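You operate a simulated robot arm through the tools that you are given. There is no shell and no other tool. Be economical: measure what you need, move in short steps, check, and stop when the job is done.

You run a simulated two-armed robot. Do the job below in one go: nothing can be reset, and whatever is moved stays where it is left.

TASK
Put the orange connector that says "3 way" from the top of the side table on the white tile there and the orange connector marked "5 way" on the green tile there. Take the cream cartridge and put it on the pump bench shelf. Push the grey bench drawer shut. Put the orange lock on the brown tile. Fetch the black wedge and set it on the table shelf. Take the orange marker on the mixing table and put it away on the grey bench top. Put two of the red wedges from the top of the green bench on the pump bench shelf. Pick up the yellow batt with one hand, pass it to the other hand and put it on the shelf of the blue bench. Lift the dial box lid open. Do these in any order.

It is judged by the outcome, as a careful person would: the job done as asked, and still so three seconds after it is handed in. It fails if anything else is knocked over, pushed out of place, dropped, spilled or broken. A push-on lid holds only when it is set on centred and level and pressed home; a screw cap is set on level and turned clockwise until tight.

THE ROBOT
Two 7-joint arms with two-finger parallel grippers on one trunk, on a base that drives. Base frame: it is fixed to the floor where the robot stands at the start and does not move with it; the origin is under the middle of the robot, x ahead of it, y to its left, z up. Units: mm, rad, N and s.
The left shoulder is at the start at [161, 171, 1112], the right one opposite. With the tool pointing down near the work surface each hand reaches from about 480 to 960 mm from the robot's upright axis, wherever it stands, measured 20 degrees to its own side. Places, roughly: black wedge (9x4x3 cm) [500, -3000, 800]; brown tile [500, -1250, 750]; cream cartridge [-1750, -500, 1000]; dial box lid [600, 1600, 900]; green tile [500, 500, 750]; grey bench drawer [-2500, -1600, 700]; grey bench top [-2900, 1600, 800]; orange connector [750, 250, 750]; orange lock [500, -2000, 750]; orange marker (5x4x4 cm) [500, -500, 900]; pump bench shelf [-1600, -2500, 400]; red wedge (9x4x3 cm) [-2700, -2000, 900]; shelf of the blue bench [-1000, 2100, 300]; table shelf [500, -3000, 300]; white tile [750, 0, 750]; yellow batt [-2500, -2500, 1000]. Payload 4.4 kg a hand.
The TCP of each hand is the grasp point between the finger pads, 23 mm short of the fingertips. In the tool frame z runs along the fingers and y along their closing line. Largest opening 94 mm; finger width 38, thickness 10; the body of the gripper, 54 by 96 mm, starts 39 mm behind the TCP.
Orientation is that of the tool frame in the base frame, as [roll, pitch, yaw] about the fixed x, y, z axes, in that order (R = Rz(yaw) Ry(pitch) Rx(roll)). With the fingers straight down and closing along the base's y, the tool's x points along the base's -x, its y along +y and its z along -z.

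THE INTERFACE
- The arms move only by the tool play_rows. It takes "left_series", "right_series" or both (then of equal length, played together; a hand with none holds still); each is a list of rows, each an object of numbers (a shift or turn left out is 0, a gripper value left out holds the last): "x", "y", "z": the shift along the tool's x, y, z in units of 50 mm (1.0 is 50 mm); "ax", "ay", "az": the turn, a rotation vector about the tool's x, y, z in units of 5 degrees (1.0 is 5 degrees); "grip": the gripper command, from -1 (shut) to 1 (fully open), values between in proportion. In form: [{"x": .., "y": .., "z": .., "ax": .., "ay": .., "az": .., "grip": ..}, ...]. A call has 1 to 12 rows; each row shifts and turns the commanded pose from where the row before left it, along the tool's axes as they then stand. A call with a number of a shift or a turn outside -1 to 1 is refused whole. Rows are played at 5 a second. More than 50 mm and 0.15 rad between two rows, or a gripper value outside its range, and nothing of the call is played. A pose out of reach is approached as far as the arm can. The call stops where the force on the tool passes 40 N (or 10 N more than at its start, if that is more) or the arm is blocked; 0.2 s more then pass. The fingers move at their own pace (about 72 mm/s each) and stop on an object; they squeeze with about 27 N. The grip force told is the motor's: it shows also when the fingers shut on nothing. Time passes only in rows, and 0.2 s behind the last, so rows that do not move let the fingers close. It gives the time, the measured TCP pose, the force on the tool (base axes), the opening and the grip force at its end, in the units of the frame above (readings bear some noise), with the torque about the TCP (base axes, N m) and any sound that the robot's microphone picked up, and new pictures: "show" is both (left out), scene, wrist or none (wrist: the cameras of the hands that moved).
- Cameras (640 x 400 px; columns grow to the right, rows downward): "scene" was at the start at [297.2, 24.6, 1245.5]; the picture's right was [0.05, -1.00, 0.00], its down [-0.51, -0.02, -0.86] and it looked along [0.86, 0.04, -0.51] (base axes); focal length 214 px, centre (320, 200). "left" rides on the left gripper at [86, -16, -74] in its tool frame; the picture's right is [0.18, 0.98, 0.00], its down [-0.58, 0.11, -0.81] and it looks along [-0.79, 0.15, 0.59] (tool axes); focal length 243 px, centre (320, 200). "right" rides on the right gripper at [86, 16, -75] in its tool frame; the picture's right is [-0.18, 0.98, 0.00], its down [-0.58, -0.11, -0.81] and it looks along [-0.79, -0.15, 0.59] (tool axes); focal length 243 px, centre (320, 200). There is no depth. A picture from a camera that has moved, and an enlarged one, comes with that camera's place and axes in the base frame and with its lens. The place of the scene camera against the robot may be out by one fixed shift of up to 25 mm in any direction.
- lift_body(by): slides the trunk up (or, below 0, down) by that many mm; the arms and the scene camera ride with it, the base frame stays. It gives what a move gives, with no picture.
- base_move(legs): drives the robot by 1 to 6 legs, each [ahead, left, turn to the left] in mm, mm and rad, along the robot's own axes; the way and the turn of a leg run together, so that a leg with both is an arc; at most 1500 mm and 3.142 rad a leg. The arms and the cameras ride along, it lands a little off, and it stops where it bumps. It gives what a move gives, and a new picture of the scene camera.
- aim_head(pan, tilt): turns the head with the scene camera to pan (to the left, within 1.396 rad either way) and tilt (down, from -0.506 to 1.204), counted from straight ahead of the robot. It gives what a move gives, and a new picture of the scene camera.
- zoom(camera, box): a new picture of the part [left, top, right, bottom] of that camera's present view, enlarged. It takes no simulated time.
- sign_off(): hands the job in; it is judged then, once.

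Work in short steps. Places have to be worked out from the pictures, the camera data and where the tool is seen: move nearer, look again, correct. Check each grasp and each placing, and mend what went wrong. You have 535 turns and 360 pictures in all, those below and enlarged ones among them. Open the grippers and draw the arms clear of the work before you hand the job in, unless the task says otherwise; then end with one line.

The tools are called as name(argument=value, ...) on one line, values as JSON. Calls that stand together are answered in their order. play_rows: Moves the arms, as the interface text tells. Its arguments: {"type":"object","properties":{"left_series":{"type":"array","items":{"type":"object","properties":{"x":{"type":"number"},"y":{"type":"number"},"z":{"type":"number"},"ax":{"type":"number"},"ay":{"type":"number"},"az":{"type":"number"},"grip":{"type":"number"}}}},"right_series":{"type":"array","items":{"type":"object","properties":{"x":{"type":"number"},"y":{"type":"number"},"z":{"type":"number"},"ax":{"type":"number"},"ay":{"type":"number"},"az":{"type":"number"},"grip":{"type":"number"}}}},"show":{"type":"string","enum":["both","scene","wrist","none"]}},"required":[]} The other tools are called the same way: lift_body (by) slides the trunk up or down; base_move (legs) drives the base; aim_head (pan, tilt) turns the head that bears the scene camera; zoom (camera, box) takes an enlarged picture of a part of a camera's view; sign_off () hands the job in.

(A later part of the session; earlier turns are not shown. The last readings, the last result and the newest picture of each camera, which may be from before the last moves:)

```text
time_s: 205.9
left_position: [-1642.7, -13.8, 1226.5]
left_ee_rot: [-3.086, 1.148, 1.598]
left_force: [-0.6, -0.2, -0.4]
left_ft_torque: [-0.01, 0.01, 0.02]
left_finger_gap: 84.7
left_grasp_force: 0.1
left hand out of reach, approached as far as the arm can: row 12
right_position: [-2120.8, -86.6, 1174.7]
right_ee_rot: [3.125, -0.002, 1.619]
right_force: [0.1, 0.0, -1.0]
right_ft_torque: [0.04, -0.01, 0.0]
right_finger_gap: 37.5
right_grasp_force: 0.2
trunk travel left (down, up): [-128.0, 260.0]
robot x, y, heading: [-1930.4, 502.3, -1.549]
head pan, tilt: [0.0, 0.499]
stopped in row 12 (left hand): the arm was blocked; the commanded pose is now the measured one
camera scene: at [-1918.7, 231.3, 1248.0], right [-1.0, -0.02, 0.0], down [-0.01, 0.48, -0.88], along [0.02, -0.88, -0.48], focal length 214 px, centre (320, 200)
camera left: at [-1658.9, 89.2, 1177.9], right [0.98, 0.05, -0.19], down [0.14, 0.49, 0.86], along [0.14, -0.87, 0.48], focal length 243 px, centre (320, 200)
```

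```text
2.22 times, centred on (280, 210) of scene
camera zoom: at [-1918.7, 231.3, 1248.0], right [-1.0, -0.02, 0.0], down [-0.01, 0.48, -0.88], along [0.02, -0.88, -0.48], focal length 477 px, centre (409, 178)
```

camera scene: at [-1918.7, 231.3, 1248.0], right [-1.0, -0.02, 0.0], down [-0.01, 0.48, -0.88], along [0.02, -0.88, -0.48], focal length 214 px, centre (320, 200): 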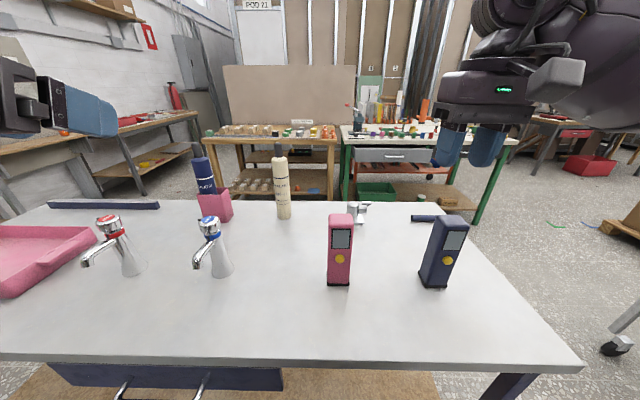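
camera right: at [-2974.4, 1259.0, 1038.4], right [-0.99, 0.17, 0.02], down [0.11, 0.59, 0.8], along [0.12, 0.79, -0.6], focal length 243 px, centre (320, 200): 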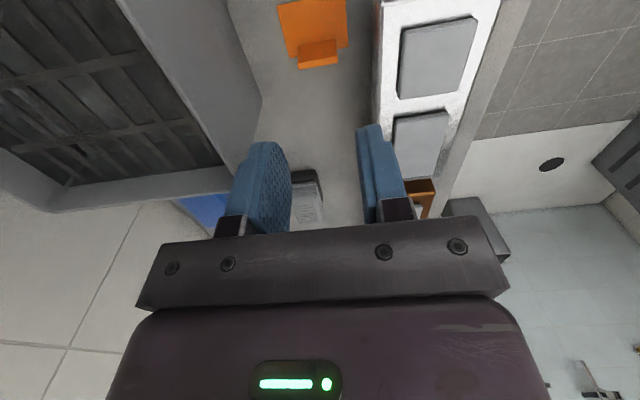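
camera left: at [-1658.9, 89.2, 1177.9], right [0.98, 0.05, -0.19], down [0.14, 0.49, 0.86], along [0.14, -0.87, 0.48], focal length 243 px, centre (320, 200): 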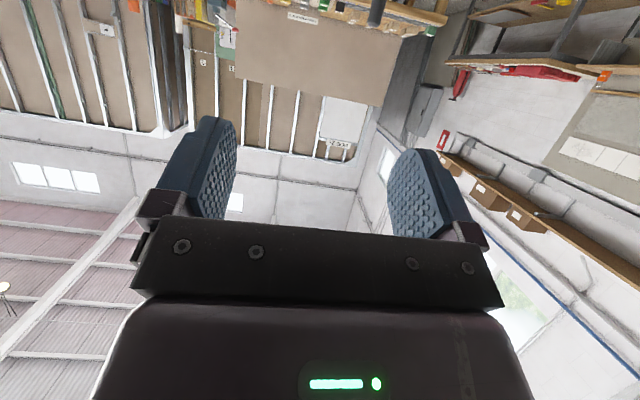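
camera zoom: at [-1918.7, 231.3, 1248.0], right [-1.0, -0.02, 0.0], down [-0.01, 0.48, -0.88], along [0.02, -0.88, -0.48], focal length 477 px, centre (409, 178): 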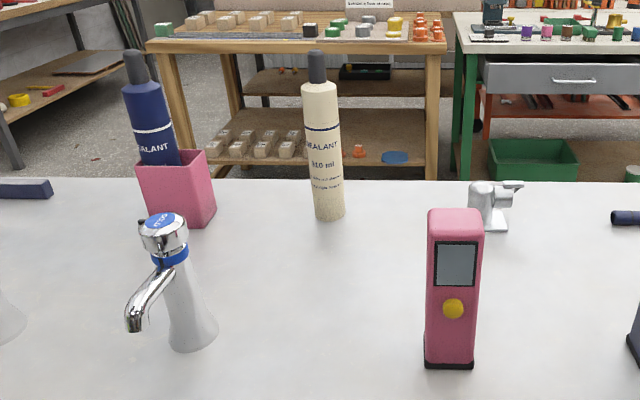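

The cartridge is about 50 mm wide and 270 mm tall, centred near (-1801, -388) with the bench top near z 852. I'll shift the base right 150 mm so it lies on the left arm's side.

base_move(legs=[[40, -150, -0.02]])

play_rows(left_series=[{"x": 0.6}, {"x": 0.6}, {"x": 0.6}, {"x": 0.6}, {"x": 0.6}, {}], show="scene")

```text
time_s: 207.9
left_position: [-1802.0, -62.0, 1228.2]
left_ee_rot: [-3.087, 1.151, 1.578]
left_force: [0.5, 0.4, -0.3]
left_ft_torque: [-0.02, -0.01, -0.03]
left_finger_gap: 84.5
left_grasp_force: 0.0
right_position: [-2280.6, -123.0, 1176.4]
right_ee_rot: [3.125, -0.002, 1.599]
right_force: [0.0, 0.0, 0.0]
right_ft_torque: [0.02, -0.01, 0.01]
right_finger_gap: 37.6
right_grasp_force: 0.0
trunk travel left (down, up): [-128.0, 260.0]
robot x, y, heading: [-2080.2, 465.2, -1.574]
head pan, tilt: [0.0, 0.499]
camera scene: at [-2072.9, 190.9, 1248.7], right [-1.0, 0.0, 0.0], down [0.0, 0.48, -0.88], along [0.0, -0.88, -0.48], focal length 214 px, centre (320, 200)
```

scene: 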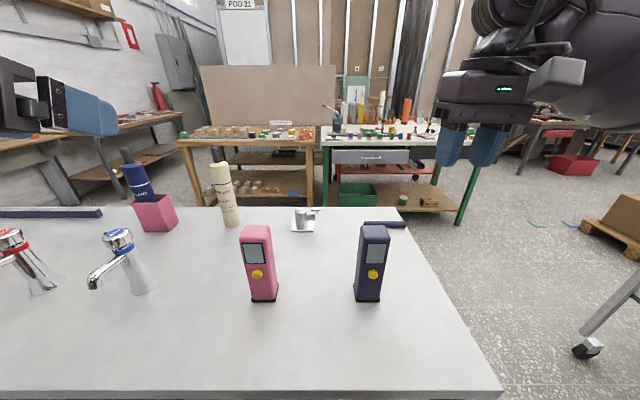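

```text
time_s: 209.3
left_position: [-1780.3, -97.7, 1147.3]
left_ee_rot: [-3.085, 1.151, 1.578]
left_force: [-1.0, -0.3, -0.5]
left_ft_torque: [-0.04, 0.01, 0.01]
left_finger_gap: 84.8
left_grasp_force: 0.0
left hand out of reach, approached as far as the arm can: row 1, 2, 3, 4, 5
right_position: [-2280.0, -122.8, 1177.6]
right_ee_rot: [3.126, -0.002, 1.599]
right_force: [0.3, 0.0, -0.6]
right_ft_torque: [0.0, 0.0, -0.01]
right_finger_gap: 37.4
right_grasp_force: 0.0
trunk travel left (down, up): [-128.0, 260.0]
robot x, y, heading: [-2078.7, 460.8, -1.572]
head pan, tilt: [0.0, 0.499]
camera scene: at [-2072.6, 191.1, 1248.7], right [-1.0, 0.0, 0.0], down [0.0, 0.48, -0.88], along [0.0, -0.88, -0.48], focal length 214 px, centre (320, 200)
```

scene: 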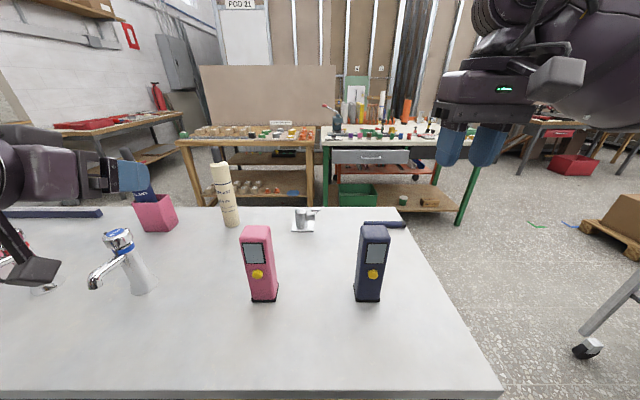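

The arm is cramped so close to the body, so I'll extend it forward and down toward a pre-grasp in front of the cartridge.

play_rows(left_series=[{"x": 0.17, "z": 0.74, "y": -0.08}, {"x": 0.17, "z": 0.74, "y": -0.08}, {"x": 0.17, "z": 0.74, "y": -0.08}, {"x": 0.17, "z": 0.74, "y": -0.08}, {"x": 0.17, "z": 0.74, "y": -0.08}, {"x": 0.17, "z": 0.74, "y": -0.08}, {}], show="both")

```text
time_s: 210.9
left_position: [-1816.4, -280.4, 1009.5]
left_ee_rot: [-3.086, 1.152, 1.58]
left_force: [0.3, 0.3, 0.6]
left_ft_torque: [0.03, 0.01, 0.02]
left_finger_gap: 84.9
left_grasp_force: 0.0
right_position: [-2279.7, -121.9, 1177.3]
right_ee_rot: [3.125, 0.0, 1.599]
right_force: [-0.2, -0.1, -0.8]
right_ft_torque: [0.0, -0.02, -0.01]
right_finger_gap: 37.6
right_grasp_force: 0.1
trunk travel left (down, up): [-128.0, 260.0]
robot x, y, heading: [-2081.7, 463.0, -1.571]
head pan, tilt: [0.0, 0.499]
camera scene: at [-2072.3, 191.9, 1249.1], right [-1.0, 0.0, 0.0], down [0.0, 0.48, -0.88], along [0.0, -0.88, -0.48], focal length 214 px, centre (320, 200)
camera left: at [-1829.8, -175.5, 961.2], right [0.98, 0.03, -0.19], down [0.15, 0.49, 0.86], along [0.12, -0.87, 0.48], focal length 243 px, centre (320, 200)
```

scene: 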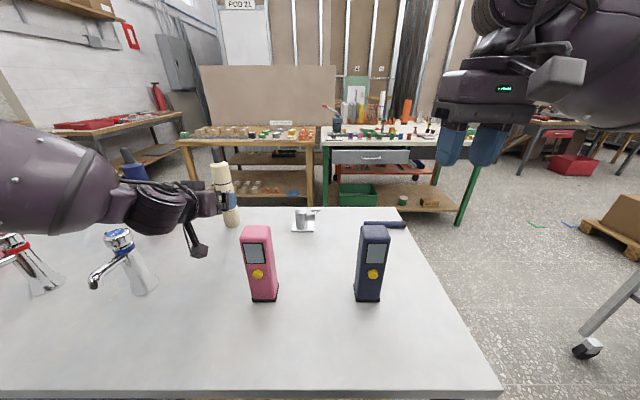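
left: 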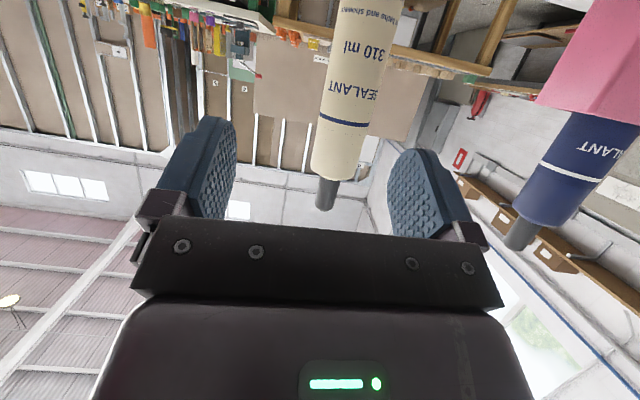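

The cartridge body lies at x≈-1796, so I'll shift 20 mm left and advance so it sits between the pads.

play_rows(left_series=[{"y": 0.5}, {"x": -0.16, "z": 0.69}, {"x": -0.16, "z": 0.69}, {"x": -0.16, "z": 0.69}, {}], show="wrist")

```text
time_s: 212.1
left_position: [-1795.8, -383.6, 992.8]
left_ee_rot: [-3.086, 1.151, 1.579]
left_force: [0.1, -0.2, -0.4]
left_ft_torque: [0.02, -0.01, 0.04]
left_finger_gap: 84.8
left_grasp_force: 0.0
right_position: [-2280.5, -122.2, 1176.7]
right_ee_rot: [3.123, -0.001, 1.598]
right_force: [-0.1, -0.3, 0.7]
right_ft_torque: [-0.01, 0.0, 0.03]
right_finger_gap: 37.5
right_grasp_force: 0.0
trunk travel left (down, up): [-128.0, 260.0]
robot x, y, heading: [-2078.9, 460.3, -1.566]
head pan, tilt: [0.0, 0.499]
camera left: at [-1809.2, -279.3, 943.7], right [0.98, 0.03, -0.19], down [0.15, 0.49, 0.86], along [0.12, -0.87, 0.48], focal length 243 px, centre (320, 200)
```

left: 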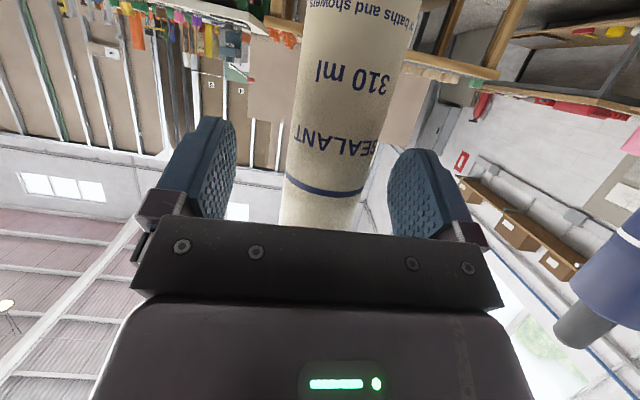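

It's centred laterally but still about 25 mm short. I'll advance 20 mm more and close.

play_rows(left_series=[{"x": -0.08, "z": 0.18}, {"x": -0.08, "z": 0.18}, {}, {"grip": -1}, {"grip": -1}, {"grip": -1}, {"grip": -1}], show="both")

```text
time_s: 213.7
left_position: [-1793.7, -399.8, 990.1]
left_ee_rot: [-3.086, 1.151, 1.578]
left_force: [-0.6, 1.1, 1.8]
left_ft_torque: [-0.01, 0.32, -0.08]
left_finger_gap: 47.2
left_grasp_force: 26.9
left hand out of reach, approached as far as the arm can: row 2
right_position: [-2280.7, -123.5, 1177.4]
right_ee_rot: [3.125, -0.002, 1.598]
right_force: [0.7, -0.9, 0.2]
right_ft_torque: [-0.03, 0.0, 0.02]
right_finger_gap: 37.8
right_grasp_force: 0.1
trunk travel left (down, up): [-128.0, 260.0]
robot x, y, heading: [-2077.0, 462.0, -1.576]
head pan, tilt: [0.0, 0.499]
camera scene: at [-2072.5, 191.0, 1248.7], right [-1.0, 0.0, 0.0], down [0.0, 0.48, -0.88], along [0.0, -0.88, -0.48], focal length 214 px, centre (320, 200)
camera left: at [-1807.0, -295.0, 943.1], right [0.98, 0.03, -0.19], down [0.15, 0.49, 0.86], along [0.12, -0.87, 0.48], focal length 243 px, centre (320, 200)
```

scene: 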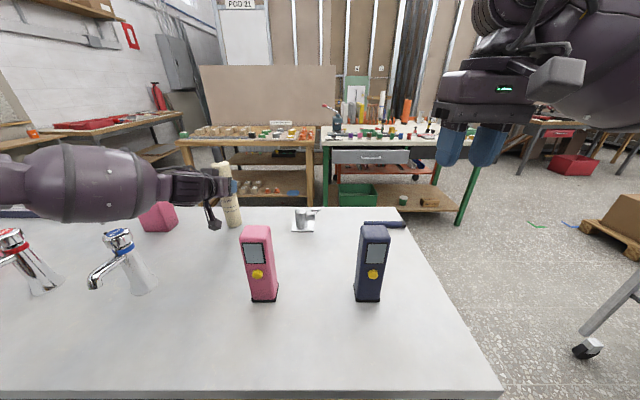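
left: 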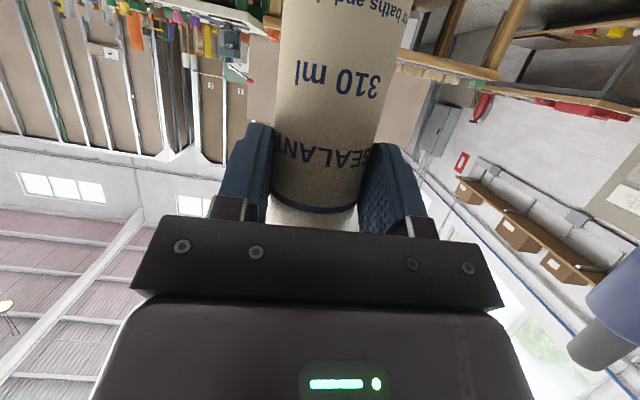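

The cartridge is held (47 mm, 27 N). I'll lift it 130 mm straight up and draw it back clear of the taps.

play_rows(left_series=[{"x": -0.6, "z": -0.27}, {"x": -0.6, "z": -0.27}, {"x": -0.6, "z": -0.27}, {"x": -0.6, "z": -0.27}, {"x": 0.41, "z": -0.88}, {"x": 0.41, "z": -0.88}, {"x": 0.41, "z": -0.88}, {}], show="both")

```text
time_s: 215.5
left_position: [-1785.4, -253.8, 1119.1]
left_ee_rot: [-3.088, 1.147, 1.578]
left_force: [0.9, 0.4, -4.0]
left_ft_torque: [0.05, -0.01, 0.0]
left_finger_gap: 47.2
left_grasp_force: 26.6
right_position: [-2280.7, -124.4, 1174.9]
right_ee_rot: [3.126, -0.003, 1.598]
right_force: [0.2, 0.3, -0.1]
right_ft_torque: [0.0, -0.01, -0.01]
right_finger_gap: 37.7
right_grasp_force: 0.0
trunk travel left (down, up): [-128.0, 260.0]
robot x, y, heading: [-2079.1, 464.6, -1.568]
head pan, tilt: [0.0, 0.499]
camera scene: at [-2072.8, 189.7, 1248.1], right [-1.0, 0.0, 0.0], down [0.0, 0.48, -0.88], along [0.0, -0.88, -0.48], focal length 214 px, centre (320, 200)
camera left: at [-1799.4, -150.0, 1071.0], right [0.98, 0.03, -0.19], down [0.15, 0.49, 0.86], along [0.12, -0.87, 0.48], focal length 243 px, centre (320, 200)
```

scene: 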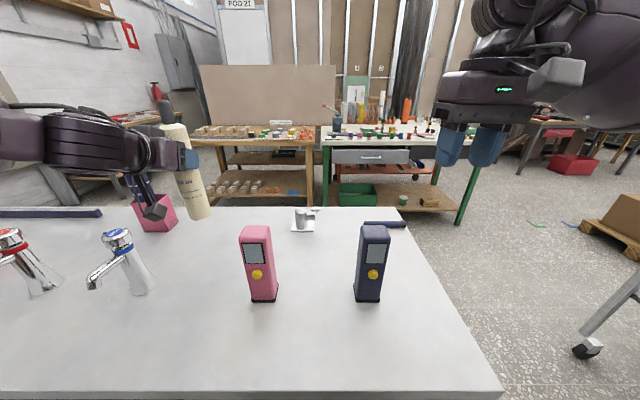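
left: 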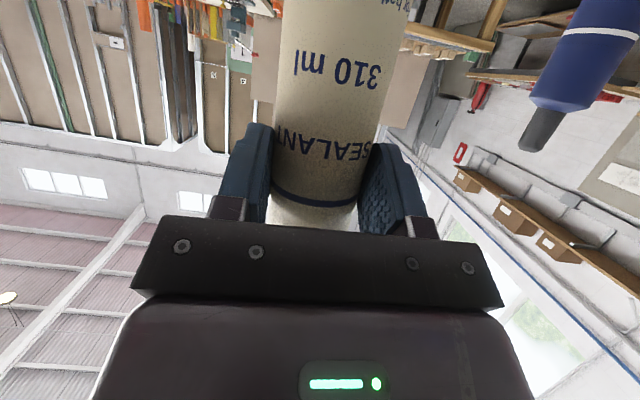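

Raised well clear, I can turn left to face +x and go around the east end of the benches. I'll lift the trunk first so the cartridge clears the taps while turning.

lift_body(by=150)

base_move(legs=[[0, 0, 1.57], [1500, 0, 0], [250, 0, 0]])

aim_head(pan=-1.2, tilt=0.4)

```text
time_s: 217.2
left_position: [-1783.2, -255.8, 1267.2]
left_ee_rot: [-3.085, 1.148, 1.581]
left_force: [0.4, -0.4, -4.3]
left_ft_torque: [0.07, 0.0, -0.01]
left_finger_gap: 47.1
left_grasp_force: 26.6
right_position: [-2279.7, -123.9, 1325.7]
right_ee_rot: [3.123, -0.004, 1.597]
right_force: [-0.9, 0.6, 0.0]
right_ft_torque: [-0.04, 0.02, -0.02]
right_finger_gap: 37.4
right_grasp_force: 0.0
trunk travel left (down, up): [-278.0, 110.0]
robot x, y, heading: [-2076.4, 461.0, -1.573]
head pan, tilt: [0.0, 0.499]
```

```text
time_s: 229.9
left_position: [359.7, 830.0, 1269.4]
left_ee_rot: [-3.086, 1.149, -3.105]
left_force: [0.0, 0.1, -3.4]
left_ft_torque: [-0.01, 0.09, 0.0]
left_finger_gap: 47.2
left_grasp_force: 27.0
right_position: [241.3, 329.7, 1326.1]
right_ee_rot: [3.122, -0.001, -3.084]
right_force: [0.2, -0.3, 0.3]
right_ft_torque: [-0.01, 0.02, 0.02]
right_finger_gap: 37.4
right_grasp_force: 0.0
trunk travel left (down, up): [-278.0, 110.0]
robot x, y, heading: [-346.9, 516.0, 0.029]
head pan, tilt: [0.0, 0.499]
camera scene: at [-177.3, 539.1, 1415.2], right [0.03, -1.0, 0.0], down [-0.48, -0.01, -0.88], along [0.88, 0.03, -0.48], focal length 214 px, centre (320, 200)
```

scene: 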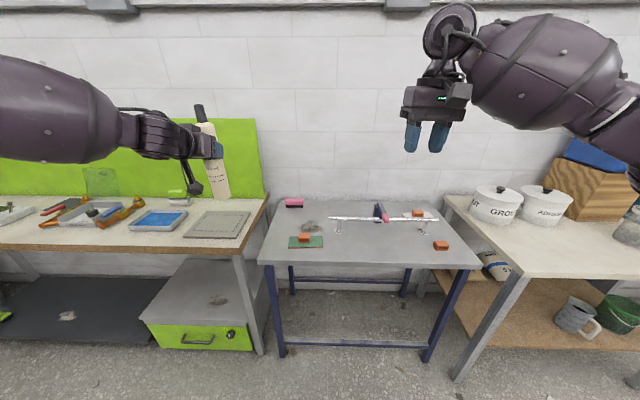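

```text
time_s: 231.3
left_position: [358.3, 829.5, 1268.7]
left_ee_rot: [-3.087, 1.15, -3.105]
left_force: [-0.7, 0.3, -3.8]
left_ft_torque: [0.0, 0.06, 0.0]
left_finger_gap: 46.9
left_grasp_force: 27.1
right_position: [241.6, 329.6, 1325.7]
right_ee_rot: [3.125, -0.003, -3.085]
right_force: [0.1, -0.1, 0.1]
right_ft_torque: [-0.03, -0.04, 0.01]
right_finger_gap: 37.7
right_grasp_force: 0.0
trunk travel left (down, up): [-278.0, 110.0]
robot x, y, heading: [-348.9, 510.4, 0.031]
head pan, tilt: [-1.201, 0.4]
camera scene: at [-232.8, 451.1, 1424.4], right [-0.92, -0.39, 0.0], down [-0.15, 0.36, -0.92], along [0.36, -0.85, -0.39], focal length 214 px, centre (320, 200)
```

scene: 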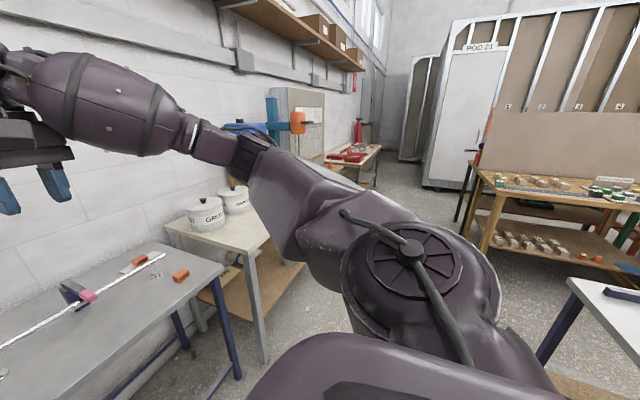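

The east corridor is clear. I'll turn right to face -y and drive down it.

base_move(legs=[[0, 0, -1.6], [1400, 0, 0], [700, 0, 0]])

aim_head(pan=-1.0, tilt=0.4)

```text
time_s: 245.4
left_position: [-66.1, -2271.7, 1269.0]
left_ee_rot: [-3.086, 1.15, 1.565]
left_force: [-0.8, 0.3, -3.9]
left_ft_torque: [0.07, 0.02, 0.0]
left_finger_gap: 46.9
left_grasp_force: 26.8
right_position: [-559.6, -2132.4, 1326.6]
right_ee_rot: [3.124, -0.002, 1.583]
right_force: [0.5, 0.0, 0.4]
right_ft_torque: [0.03, 0.0, -0.01]
right_finger_gap: 37.3
right_grasp_force: 0.0
trunk travel left (down, up): [-278.0, 110.0]
robot x, y, heading: [-348.6, -1550.0, -1.588]
head pan, tilt: [-1.201, 0.4]
camera scene: at [-431.9, -1636.6, 1424.4], right [-0.35, 0.94, 0.0], down [0.36, 0.14, -0.92], along [-0.86, -0.32, -0.39], focal length 214 px, centre (320, 200)
```

scene: 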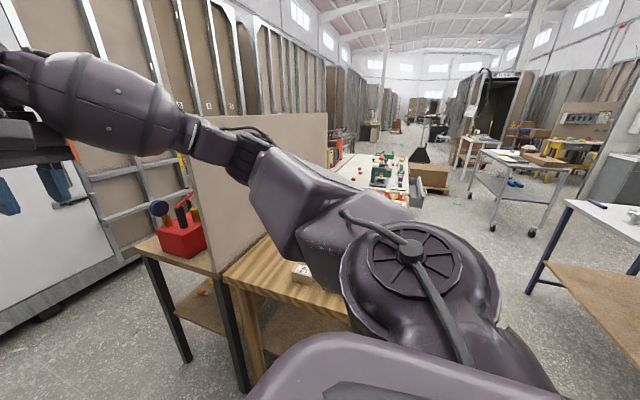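

```text
time_s: 246.1
left_position: [-64.8, -2271.5, 1268.5]
left_ee_rot: [-3.086, 1.15, 1.566]
left_force: [0.4, 0.2, -3.3]
left_ft_torque: [0.05, -0.02, 0.03]
left_finger_gap: 47.2
left_grasp_force: 27.1
right_position: [-560.2, -2132.0, 1326.4]
right_ee_rot: [3.126, -0.002, 1.584]
right_force: [-0.5, -0.5, -0.2]
right_ft_torque: [0.03, -0.01, 0.02]
right_finger_gap: 37.3
right_grasp_force: 0.0
trunk travel left (down, up): [-278.0, 110.0]
robot x, y, heading: [-350.8, -1550.0, -1.585]
head pan, tilt: [-1.0, 0.4]
camera scene: at [-423.7, -1652.8, 1424.4], right [-0.53, 0.85, 0.0], down [0.33, 0.21, -0.92], along [-0.78, -0.49, -0.39], focal length 214 px, centre (320, 200)
```

scene: 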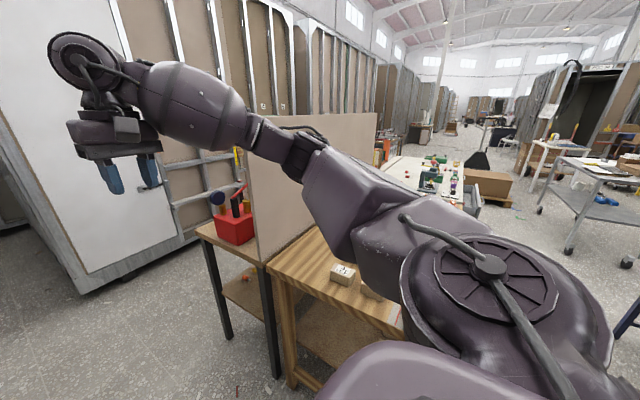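

The pump bench (red pump) stands behind the board and faces south. I'll go around: down to y≈-2950, turn to face -x, strafe to y≈-3350, advance, then face it.

base_move(legs=[[1380, 0, 0], [0, 0, -1.56], [0, 420, 0]])

aim_head(pan=-0.5, tilt=0.5)

```text
time_s: 260.6
left_position: [-1104.3, -3621.5, 1269.8]
left_ee_rot: [-3.086, 1.149, -0.01]
left_force: [-0.7, -0.6, -3.3]
left_ft_torque: [-0.04, -0.08, -0.03]
left_finger_gap: 47.0
left_grasp_force: 26.9
right_position: [-964.1, -3127.3, 1327.5]
right_ee_rot: [3.124, -0.002, 0.01]
right_force: [0.6, -1.0, -1.0]
right_ft_torque: [-0.01, -0.02, -0.03]
right_finger_gap: 37.4
right_grasp_force: 0.0
trunk travel left (down, up): [-278.0, 110.0]
robot x, y, heading: [-378.1, -3340.3, 3.123]
head pan, tilt: [-1.0, 0.4]
camera scene: at [-498.6, -3239.1, 1424.4], right [0.85, 0.53, 0.0], down [0.2, -0.33, -0.92], along [-0.48, 0.78, -0.39], focal length 214 px, centre (320, 200)
```

scene: 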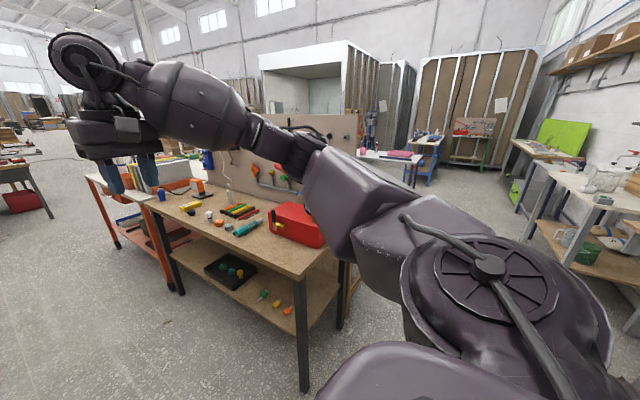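

```text
time_s: 261.6
left_position: [-1104.6, -3620.9, 1268.7]
left_ee_rot: [-3.085, 1.149, -0.009]
left_force: [-0.2, 0.2, -2.9]
left_ft_torque: [0.0, -0.1, 0.01]
left_finger_gap: 46.6
left_grasp_force: 26.9
right_position: [-963.2, -3127.7, 1325.9]
right_ee_rot: [3.124, -0.001, 0.01]
right_force: [0.3, 0.7, 0.1]
right_ft_torque: [0.0, 0.0, 0.0]
right_finger_gap: 37.6
right_grasp_force: 0.1
trunk travel left (down, up): [-278.0, 110.0]
robot x, y, heading: [-380.5, -3341.2, 3.119]
head pan, tilt: [-0.499, 0.499]
camera scene: at [-529.0, -3272.7, 1415.3], right [0.49, 0.87, 0.0], down [0.42, -0.24, -0.88], along [-0.76, 0.43, -0.48], focal length 214 px, centre (320, 200)
```

scene: 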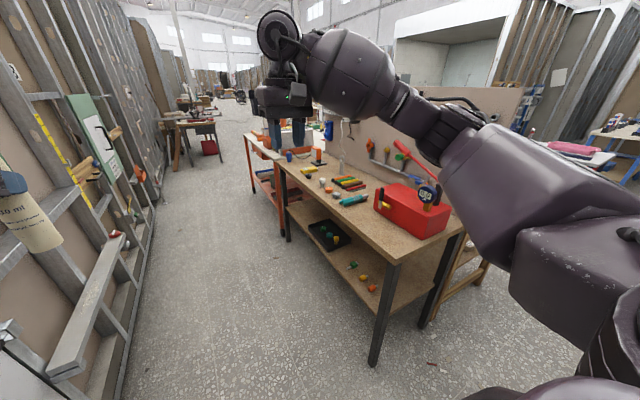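

The shelf has free space around x≈-1340 between the black tray and some small caps, with the shelf near z 460 and its front edge at y≈-2765. I'll advance, turn to face it, then back off so the arm can be lowered in front.

base_move(legs=[[670, 0, 0], [0, 0, -1.55], [-230, 0, 0]])

aim_head(pan=0.2, tilt=0.75)

```text
time_s: 270.3
left_position: [-1354.2, -2810.5, 1268.7]
left_ee_rot: [-3.086, 1.147, -1.547]
left_force: [0.4, -0.3, -2.9]
left_ft_torque: [-0.07, 0.0, 0.01]
left_finger_gap: 46.7
left_grasp_force: 26.8
right_position: [-855.0, -2936.2, 1326.7]
right_ee_rot: [3.123, 0.0, -1.528]
right_force: [-0.3, -0.1, -0.7]
right_ft_torque: [0.02, 0.06, 0.04]
right_finger_gap: 37.2
right_grasp_force: 0.1
trunk travel left (down, up): [-278.0, 110.0]
robot x, y, heading: [-1050.3, -3523.2, 1.581]
head pan, tilt: [-0.499, 0.499]
stopped in leg 3: the robot was blocked; the commanded pose is now the measured one
camera scene: at [-1000.4, -3348.2, 1415.3], right [0.88, -0.47, 0.0], down [-0.22, -0.42, -0.88], along [0.41, 0.78, -0.48], focal length 214 px, centre (320, 200)
```

scene: 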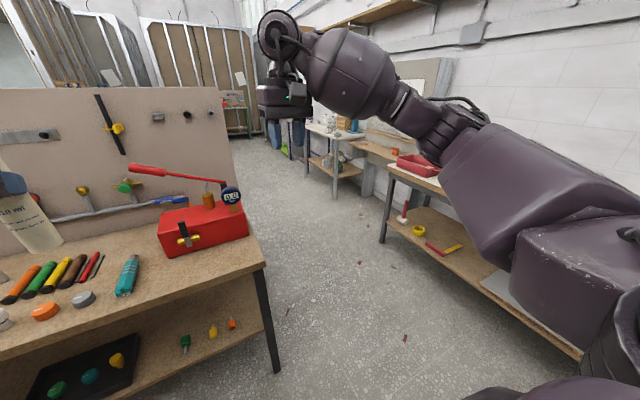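

```text
time_s: 271.4
left_position: [-1356.3, -2811.6, 1267.6]
left_ee_rot: [-3.084, 1.145, -1.546]
left_force: [-0.4, 0.1, -4.6]
left_ft_torque: [-0.07, 0.0, 0.01]
left_finger_gap: 46.8
left_grasp_force: 27.2
right_position: [-855.8, -2937.0, 1327.0]
right_ee_rot: [3.123, 0.001, -1.529]
right_force: [-0.6, -0.6, 0.8]
right_ft_torque: [-0.01, 0.03, 0.02]
right_finger_gap: 37.9
right_grasp_force: 0.1
trunk travel left (down, up): [-278.0, 110.0]
robot x, y, heading: [-1046.9, -3525.1, 1.584]
head pan, tilt: [0.201, 0.75]
camera scene: at [-1061.8, -3347.6, 1393.2], right [0.98, 0.21, 0.0], down [0.14, -0.67, -0.73], along [-0.15, 0.71, -0.68], focal length 214 px, centre (320, 200)
```

scene: 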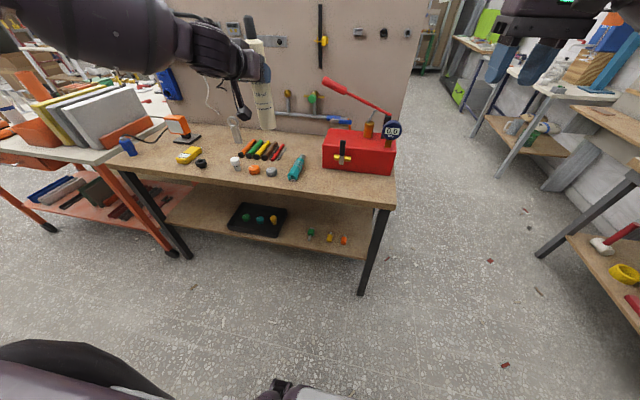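

The bump was just the pod wall behind. The bench front edge is near y≈-2795, so I'll draw the cartridge back about 90 mm before lowering the trunk.

play_rows(left_series=[{"x": 0.33, "z": -0.73}, {"x": 0.33, "z": -0.73}, {"x": 0.1, "z": -0.2}, {}], show="none")

lift_body(by=-270)

aim_head(pan=0.3, tilt=0.7)

```text
time_s: 272.4
left_position: [-1360.5, -2904.8, 1269.5]
left_ee_rot: [-3.084, 1.149, -1.544]
left_force: [0.2, -0.9, -3.5]
left_ft_torque: [-0.07, 0.02, 0.0]
left_finger_gap: 47.0
left_grasp_force: 27.0
right_position: [-857.2, -2935.7, 1326.5]
right_ee_rot: [3.124, 0.0, -1.531]
right_force: [-0.2, 0.7, -0.8]
right_ft_torque: [-0.03, 0.0, 0.04]
right_finger_gap: 37.5
right_grasp_force: 0.0
trunk travel left (down, up): [-278.0, 110.0]
robot x, y, heading: [-1048.1, -3524.1, 1.583]
head pan, tilt: [0.201, 0.75]
```

```text
time_s: 275.1
left_position: [-1359.1, -2876.7, 925.2]
left_ee_rot: [-3.087, 0.974, -1.548]
left_force: [0.8, -0.3, -4.0]
left_ft_torque: [-0.06, -0.01, 0.0]
left_finger_gap: 46.7
left_grasp_force: 27.1
right_position: [-857.2, -2936.2, 1057.4]
right_ee_rot: [3.124, 0.001, -1.529]
right_force: [0.9, -0.8, -0.1]
right_ft_torque: [0.06, -0.04, 0.01]
right_finger_gap: 37.7
right_grasp_force: 0.1
trunk travel left (down, up): [-8.0, 380.0]
robot x, y, heading: [-1046.0, -3526.9, 1.584]
head pan, tilt: [0.201, 0.75]
```

```text
time_s: 275.8
left_position: [-1358.1, -2876.1, 924.2]
left_ee_rot: [-3.089, 0.972, -1.547]
left_force: [0.2, -0.5, -3.6]
left_ft_torque: [-0.07, 0.0, 0.02]
left_finger_gap: 46.7
left_grasp_force: 26.8
right_position: [-856.5, -2936.6, 1056.0]
right_ee_rot: [3.123, -0.002, -1.529]
right_force: [0.1, -0.4, 0.2]
right_ft_torque: [-0.01, 0.03, 0.03]
right_finger_gap: 37.7
right_grasp_force: 0.1
trunk travel left (down, up): [-8.0, 380.0]
robot x, y, heading: [-1048.7, -3523.8, 1.587]
head pan, tilt: [0.3, 0.7]
camera scene: at [-1073.5, -3120.3, 1083.2], right [0.95, 0.31, 0.0], down [0.2, -0.61, -0.76], along [-0.24, 0.73, -0.64], focal length 214 px, centre (320, 200)
```

scene: 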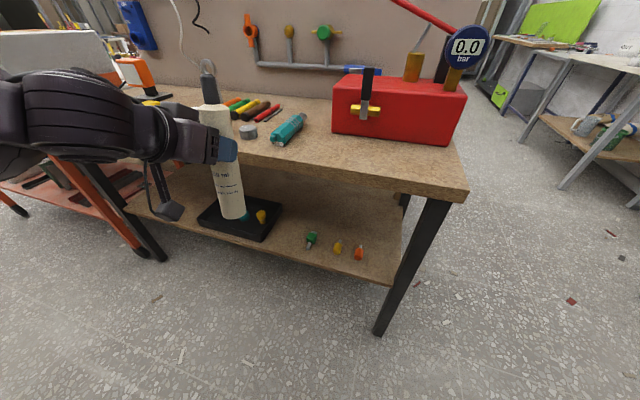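

The cartridge is in front of the bench, tilted slightly. I'll lower the arm toward shelf height in front of the bench.

play_rows(left_series=[{"x": 0.76, "z": 0.44}, {"x": 0.76, "z": 0.44}, {"x": 0.76, "z": 0.44}, {"x": 0.76, "z": 0.44}, {"x": 0.76, "z": 0.44}, {"x": 0.76, "z": 0.44}, {}], show="scene")

```text
time_s: 277.4
left_position: [-1351.8, -2897.0, 661.4]
left_ee_rot: [-3.087, 0.974, -1.548]
left_force: [0.0, -1.0, -3.1]
left_ft_torque: [-0.05, 0.03, 0.03]
left_finger_gap: 46.9
left_grasp_force: 27.0
right_position: [-857.4, -2936.0, 1057.5]
right_ee_rot: [3.124, 0.0, -1.53]
right_force: [0.4, -0.8, -0.9]
right_ft_torque: [-0.01, -0.02, 0.02]
right_finger_gap: 37.4
right_grasp_force: 0.1
trunk travel left (down, up): [-8.0, 380.0]
robot x, y, heading: [-1045.7, -3527.9, 1.581]
head pan, tilt: [0.3, 0.7]
camera scene: at [-1073.5, -3120.6, 1083.4], right [0.95, 0.31, 0.0], down [0.2, -0.61, -0.76], along [-0.24, 0.73, -0.64], focal length 214 px, centre (320, 200)
```

scene: 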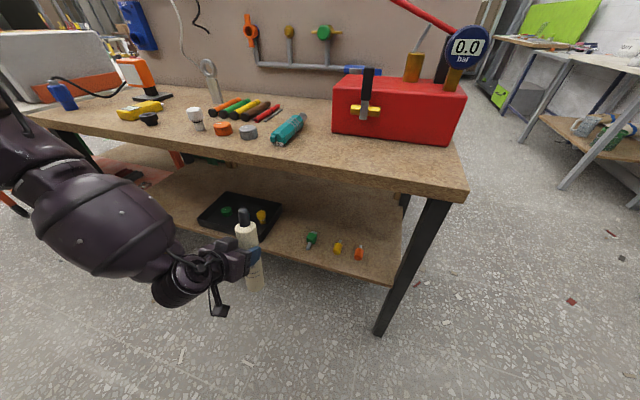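

Re-deriving with several views, the bench top is at z≈815 with its edge at y≈-2710, and the shelf is near z 430. I'll level the cartridge again and move it in over the shelf at x≈-1345.

play_rows(left_series=[{"ay": -1}, {"ay": -1}, {}, {"x": -0.196, "z": 0.85}, {"x": -0.196, "z": 0.85}, {"x": -0.196, "z": 0.85}, {}], show="both")

```text
time_s: 279.0
left_position: [-1347.0, -2767.6, 634.8]
left_ee_rot: [-3.066, 1.147, -1.525]
left_force: [-0.2, 0.5, -3.9]
left_ft_torque: [-0.08, 0.01, 0.01]
left_finger_gap: 46.7
left_grasp_force: 26.3
right_position: [-857.8, -2937.0, 1057.3]
right_ee_rot: [3.124, 0.0, -1.528]
right_force: [0.7, -0.2, 0.4]
right_ft_torque: [0.0, 0.01, 0.0]
right_finger_gap: 37.5
right_grasp_force: 0.0
trunk travel left (down, up): [-8.0, 380.0]
robot x, y, heading: [-1053.3, -3522.3, 1.582]
head pan, tilt: [0.3, 0.7]
camera scene: at [-1073.5, -3120.3, 1083.2], right [0.95, 0.31, 0.0], down [0.2, -0.61, -0.76], along [-0.24, 0.73, -0.64], focal length 214 px, centre (320, 200)
camera left: at [-1332.8, -2871.0, 587.1], right [-0.98, -0.05, -0.2], down [-0.15, -0.49, 0.86], along [-0.14, 0.87, 0.47], focal length 243 px, centre (320, 200)
```

scene: 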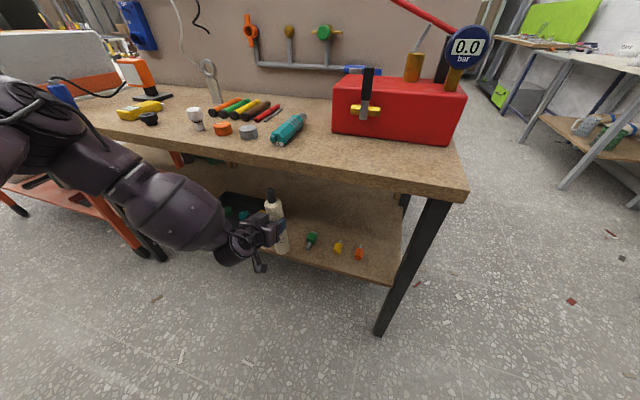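
left: 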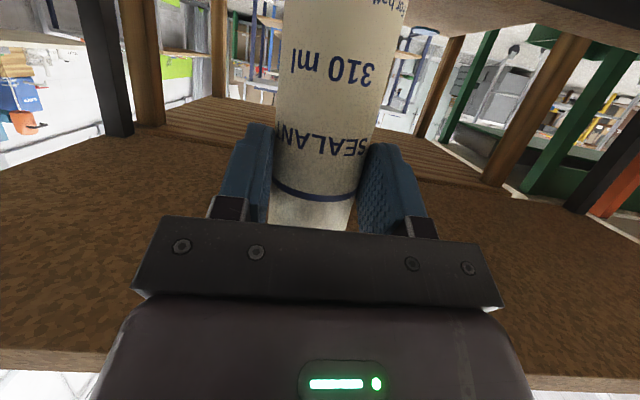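

Clear so far. I'll move the remaining 120 mm in.

play_rows(left_series=[{"x": -0.25, "z": 0.8}, {"x": -0.25, "z": 0.8}, {"x": -0.25, "z": 0.8}, {}], show="scene")

zoom(camera="scene", box=[180, 150, 400, 290])

```text
time_s: 280.0
left_position: [-1356.4, -2658.4, 638.5]
left_ee_rot: [-3.068, 1.145, -1.526]
left_force: [0.7, -0.8, -3.2]
left_ft_torque: [-0.11, 0.07, -0.03]
left_finger_gap: 46.8
left_grasp_force: 26.9
left hand out of reach, approached as far as the arm can: row 3
right_position: [-858.1, -2934.6, 1055.5]
right_ee_rot: [3.124, -0.002, -1.526]
right_force: [-0.1, -0.2, 0.2]
right_ft_torque: [-0.01, 0.01, 0.04]
right_finger_gap: 37.6
right_grasp_force: 0.1
trunk travel left (down, up): [-8.0, 380.0]
robot x, y, heading: [-1052.2, -3519.5, 1.582]
head pan, tilt: [0.3, 0.7]
camera scene: at [-1073.5, -3120.0, 1083.0], right [0.95, 0.31, 0.0], down [0.2, -0.61, -0.76], along [-0.24, 0.73, -0.64], focal length 214 px, centre (320, 200)
```

scene: 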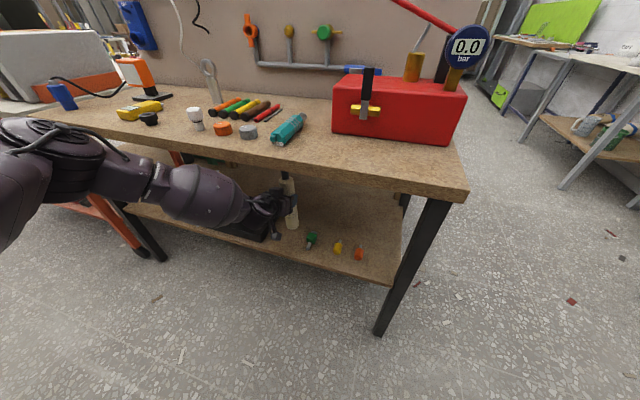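

```text
2.86 times, centred on (290, 220) of scene
camera zoom: at [-1073.5, -3120.0, 1083.0], right [0.95, 0.31, 0.0], down [0.2, -0.61, -0.76], along [-0.24, 0.73, -0.64], focal length 613 px, centre (406, 143)
```

zoom: 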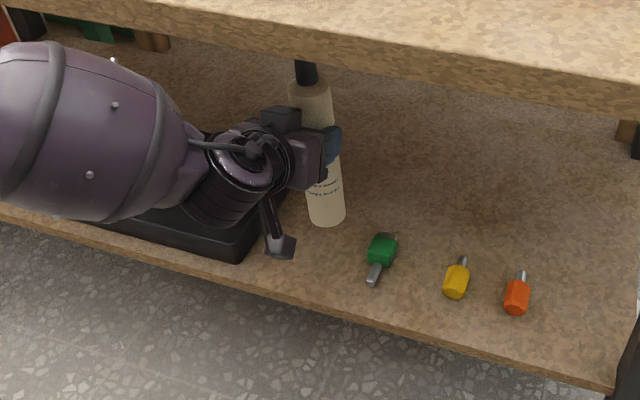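

The cartridge hangs over a clear patch of shelf. I'll lower it 45 mm.

play_rows(left_series=[{"x": 0.41, "z": 0.185}, {"x": 0.41, "z": 0.185}, {}], show="none")

zoom(camera="scene", box=[180, 150, 400, 290])

```text
time_s: 280.8
left_position: [-1369.4, -2674.7, 617.2]
left_ee_rot: [-3.066, 1.145, -1.526]
left_force: [-0.7, -1.7, -4.1]
left_ft_torque: [-0.09, 0.04, 0.03]
left_finger_gap: 47.1
left_grasp_force: 27.4
left hand out of reach, approached as far as the arm can: row 1, 2
right_position: [-857.3, -2935.6, 1056.9]
right_ee_rot: [3.124, 0.0, -1.528]
right_force: [-0.6, -0.1, -0.4]
right_ft_torque: [-0.01, -0.05, -0.03]
right_finger_gap: 37.6
right_grasp_force: 0.1
trunk travel left (down, up): [-8.0, 380.0]
robot x, y, heading: [-1049.6, -3522.4, 1.581]
head pan, tilt: [0.3, 0.7]
```

```text
2.86 times, centred on (290, 220) of scene
camera zoom: at [-1073.6, -3120.3, 1083.2], right [0.95, 0.31, 0.0], down [0.2, -0.61, -0.76], along [-0.24, 0.73, -0.64], focal length 613 px, centre (406, 143)
```

zoom: 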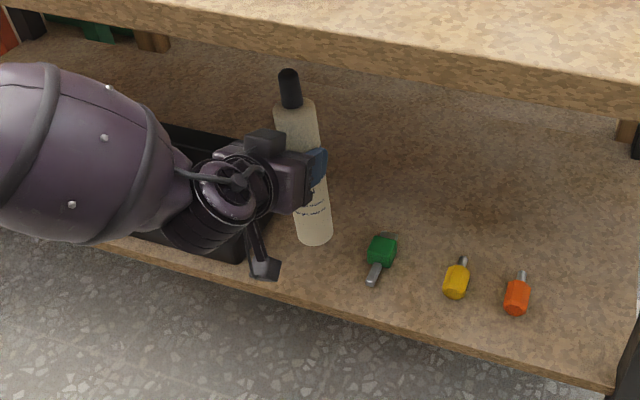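

The left arm is at its reach limit. I'll bring the base 70 mm closer and then lower.

base_move(legs=[[70, 0, 0]])

play_rows(left_series=[{"x": 0.25, "z": -0.3, "y": -0.3}, {"x": 0.4, "z": 0.1}, {"x": 0.4, "z": 0.1}, {}], show="none")

zoom(camera="scene", box=[180, 150, 400, 290])

```text
time_s: 281.8
left_position: [-1370.6, -2604.6, 616.6]
left_ee_rot: [-3.065, 1.141, -1.524]
left_force: [-0.2, -0.3, -4.0]
left_ft_torque: [-0.09, 0.02, -0.01]
left_finger_gap: 46.7
left_grasp_force: 26.9
right_position: [-857.4, -2865.8, 1056.4]
right_ee_rot: [3.126, -0.003, -1.527]
right_force: [-0.4, -0.2, -0.3]
right_ft_torque: [-0.02, 0.01, -0.03]
right_finger_gap: 37.7
right_grasp_force: 0.1
trunk travel left (down, up): [-8.0, 380.0]
robot x, y, heading: [-1048.6, -3454.6, 1.586]
head pan, tilt: [0.3, 0.7]
camera scene: at [-1074.8, -3049.6, 1082.8], right [0.95, 0.31, 0.0], down [0.2, -0.61, -0.76], along [-0.24, 0.73, -0.64], focal length 214 px, centre (320, 200)
```

scene: 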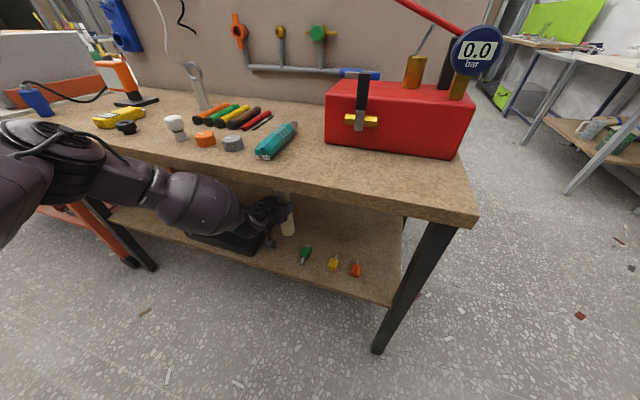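

```text
time_s: 282.8
left_position: [-1368.1, -2643.9, 593.7]
left_ee_rot: [-3.066, 1.145, -1.525]
left_force: [0.3, 0.4, -4.2]
left_ft_torque: [-0.06, -0.02, -0.04]
left_finger_gap: 46.8
left_grasp_force: 26.7
left hand out of reach, approached as far as the arm can: row 2, 3
right_position: [-857.0, -2865.4, 1057.3]
right_ee_rot: [3.124, 0.001, -1.527]
right_force: [0.0, 0.0, 1.2]
right_ft_torque: [-0.04, 0.01, -0.03]
right_finger_gap: 37.7
right_grasp_force: 0.0
trunk travel left (down, up): [-8.0, 380.0]
robot x, y, heading: [-1049.6, -3454.4, 1.583]
head pan, tilt: [0.3, 0.7]
```

```text
2.86 times, centred on (290, 220) of scene
camera zoom: at [-1074.7, -3050.3, 1083.2], right [0.95, 0.31, 0.0], down [0.2, -0.61, -0.76], along [-0.24, 0.73, -0.64], focal length 613 px, centre (406, 143)
```

zoom: 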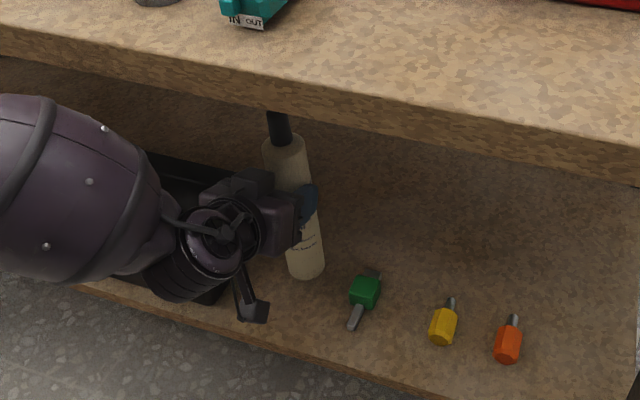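

It's within about 25 mm of the shelf, but the wrist is at a limit. I'll draw the hand back a little, bring the base closer by 110 mm, and lower again.

play_rows(left_series=[{"x": 0.33, "z": -0.73}, {"x": 0.33, "z": -0.73}, {}], show="none")

base_move(legs=[[110, 0, 0]])

play_rows(left_series=[{"x": 0.3, "z": 0.13}, {"x": 0.2, "z": 0.09}, {}], show="none")

```text
time_s: 283.6
left_position: [-1370.5, -2724.1, 594.1]
left_ee_rot: [-3.066, 1.146, -1.526]
left_force: [0.4, -0.1, -4.8]
left_ft_torque: [-0.09, 0.0, -0.01]
left_finger_gap: 46.7
left_grasp_force: 26.7
right_position: [-857.3, -2865.8, 1057.2]
right_ee_rot: [3.124, 0.0, -1.526]
right_force: [0.3, 0.8, 0.8]
right_ft_torque: [0.01, -0.01, 0.01]
right_finger_gap: 37.6
right_grasp_force: 0.1
trunk travel left (down, up): [-8.0, 380.0]
robot x, y, heading: [-1053.2, -3454.6, 1.583]
head pan, tilt: [0.3, 0.7]
```

```text
time_s: 284.8
left_position: [-1375.4, -2639.2, 584.5]
left_ee_rot: [-3.078, 1.12, -1.54]
left_force: [0.2, -1.2, -3.4]
left_ft_torque: [-0.06, 0.01, -0.01]
left_finger_gap: 46.9
left_grasp_force: 27.2
right_position: [-861.1, -2767.9, 1057.3]
right_ee_rot: [3.126, -0.001, -1.525]
right_force: [-0.1, -0.6, 0.0]
right_ft_torque: [0.03, -0.01, 0.01]
right_finger_gap: 37.3
right_grasp_force: 0.1
trunk travel left (down, up): [-8.0, 380.0]
robot x, y, heading: [-1053.9, -3358.0, 1.587]
head pan, tilt: [0.3, 0.7]
stopped in leg 1: the robot was blocked; the commanded pose is now the measured one
camera scene: at [-1077.5, -2952.8, 1083.5], right [0.95, 0.31, 0.0], down [0.2, -0.61, -0.76], along [-0.24, 0.73, -0.64], focal length 214 px, centre (320, 200)
```

scene: 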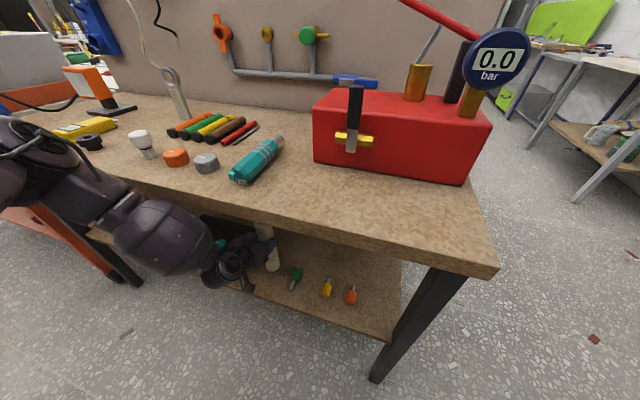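

```text
time_s: 285.6
left_position: [-1372.9, -2636.0, 561.9]
left_ee_rot: [-3.076, 1.129, -1.54]
left_force: [1.5, -2.5, 25.6]
left_ft_torque: [0.73, 0.12, -0.05]
left_finger_gap: 46.8
left_grasp_force: 27.5
right_position: [-860.2, -2769.5, 1058.8]
right_ee_rot: [3.123, 0.001, -1.523]
right_force: [0.3, 0.4, 0.2]
right_ft_torque: [0.02, 0.02, -0.04]
right_finger_gap: 37.7
right_grasp_force: 0.1
trunk travel left (down, up): [-8.0, 380.0]
robot x, y, heading: [-1049.6, -3356.6, 1.591]
head pan, tilt: [0.3, 0.7]
```

Contact at 26 N with the cartridge upright on the shelf. I'll open and withdraw straight back.

play_rows(left_series=[{"x": -0.03, "z": -0.01}, {"grip": 0.2}, {"grip": 0.2}, {"grip": 0.5}, {"x": 0.2, "z": -0.45}, {"x": 0.33, "z": -0.73}, {"x": 0.33, "z": -0.73}, {}], show="none")

zoom(camera="scene", box=[150, 170, 420, 360])

```text
time_s: 287.4
left_position: [-1377.7, -2742.9, 561.9]
left_ee_rot: [-3.077, 1.12, -1.538]
left_force: [-1.0, 0.4, -0.3]
left_ft_torque: [0.0, 0.03, -0.01]
left_finger_gap: 70.7
left_grasp_force: 0.0
right_position: [-861.6, -2767.0, 1056.5]
right_ee_rot: [3.124, -0.001, -1.524]
right_force: [-1.0, -0.5, 0.5]
right_ft_torque: [0.0, 0.0, -0.01]
right_finger_gap: 37.6
right_grasp_force: 0.0
trunk travel left (down, up): [-8.0, 380.0]
robot x, y, heading: [-1051.1, -3356.3, 1.591]
head pan, tilt: [0.3, 0.7]
```

```text
2.11 times, centred on (285, 265) of scene
camera zoom: at [-1077.3, -2952.6, 1083.3], right [0.95, 0.31, 0.0], down [0.2, -0.61, -0.76], along [-0.24, 0.73, -0.64], focal length 452 px, centre (394, 63)
```

zoom: 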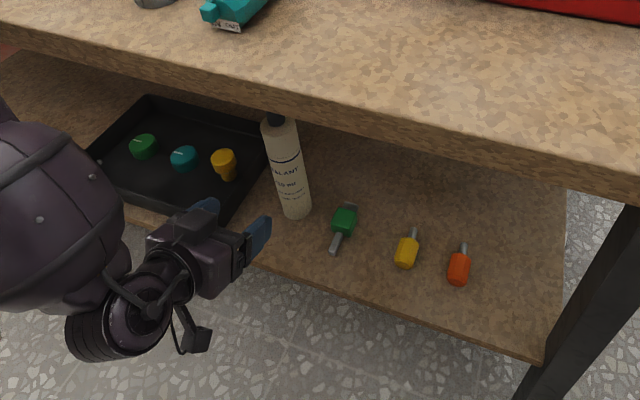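

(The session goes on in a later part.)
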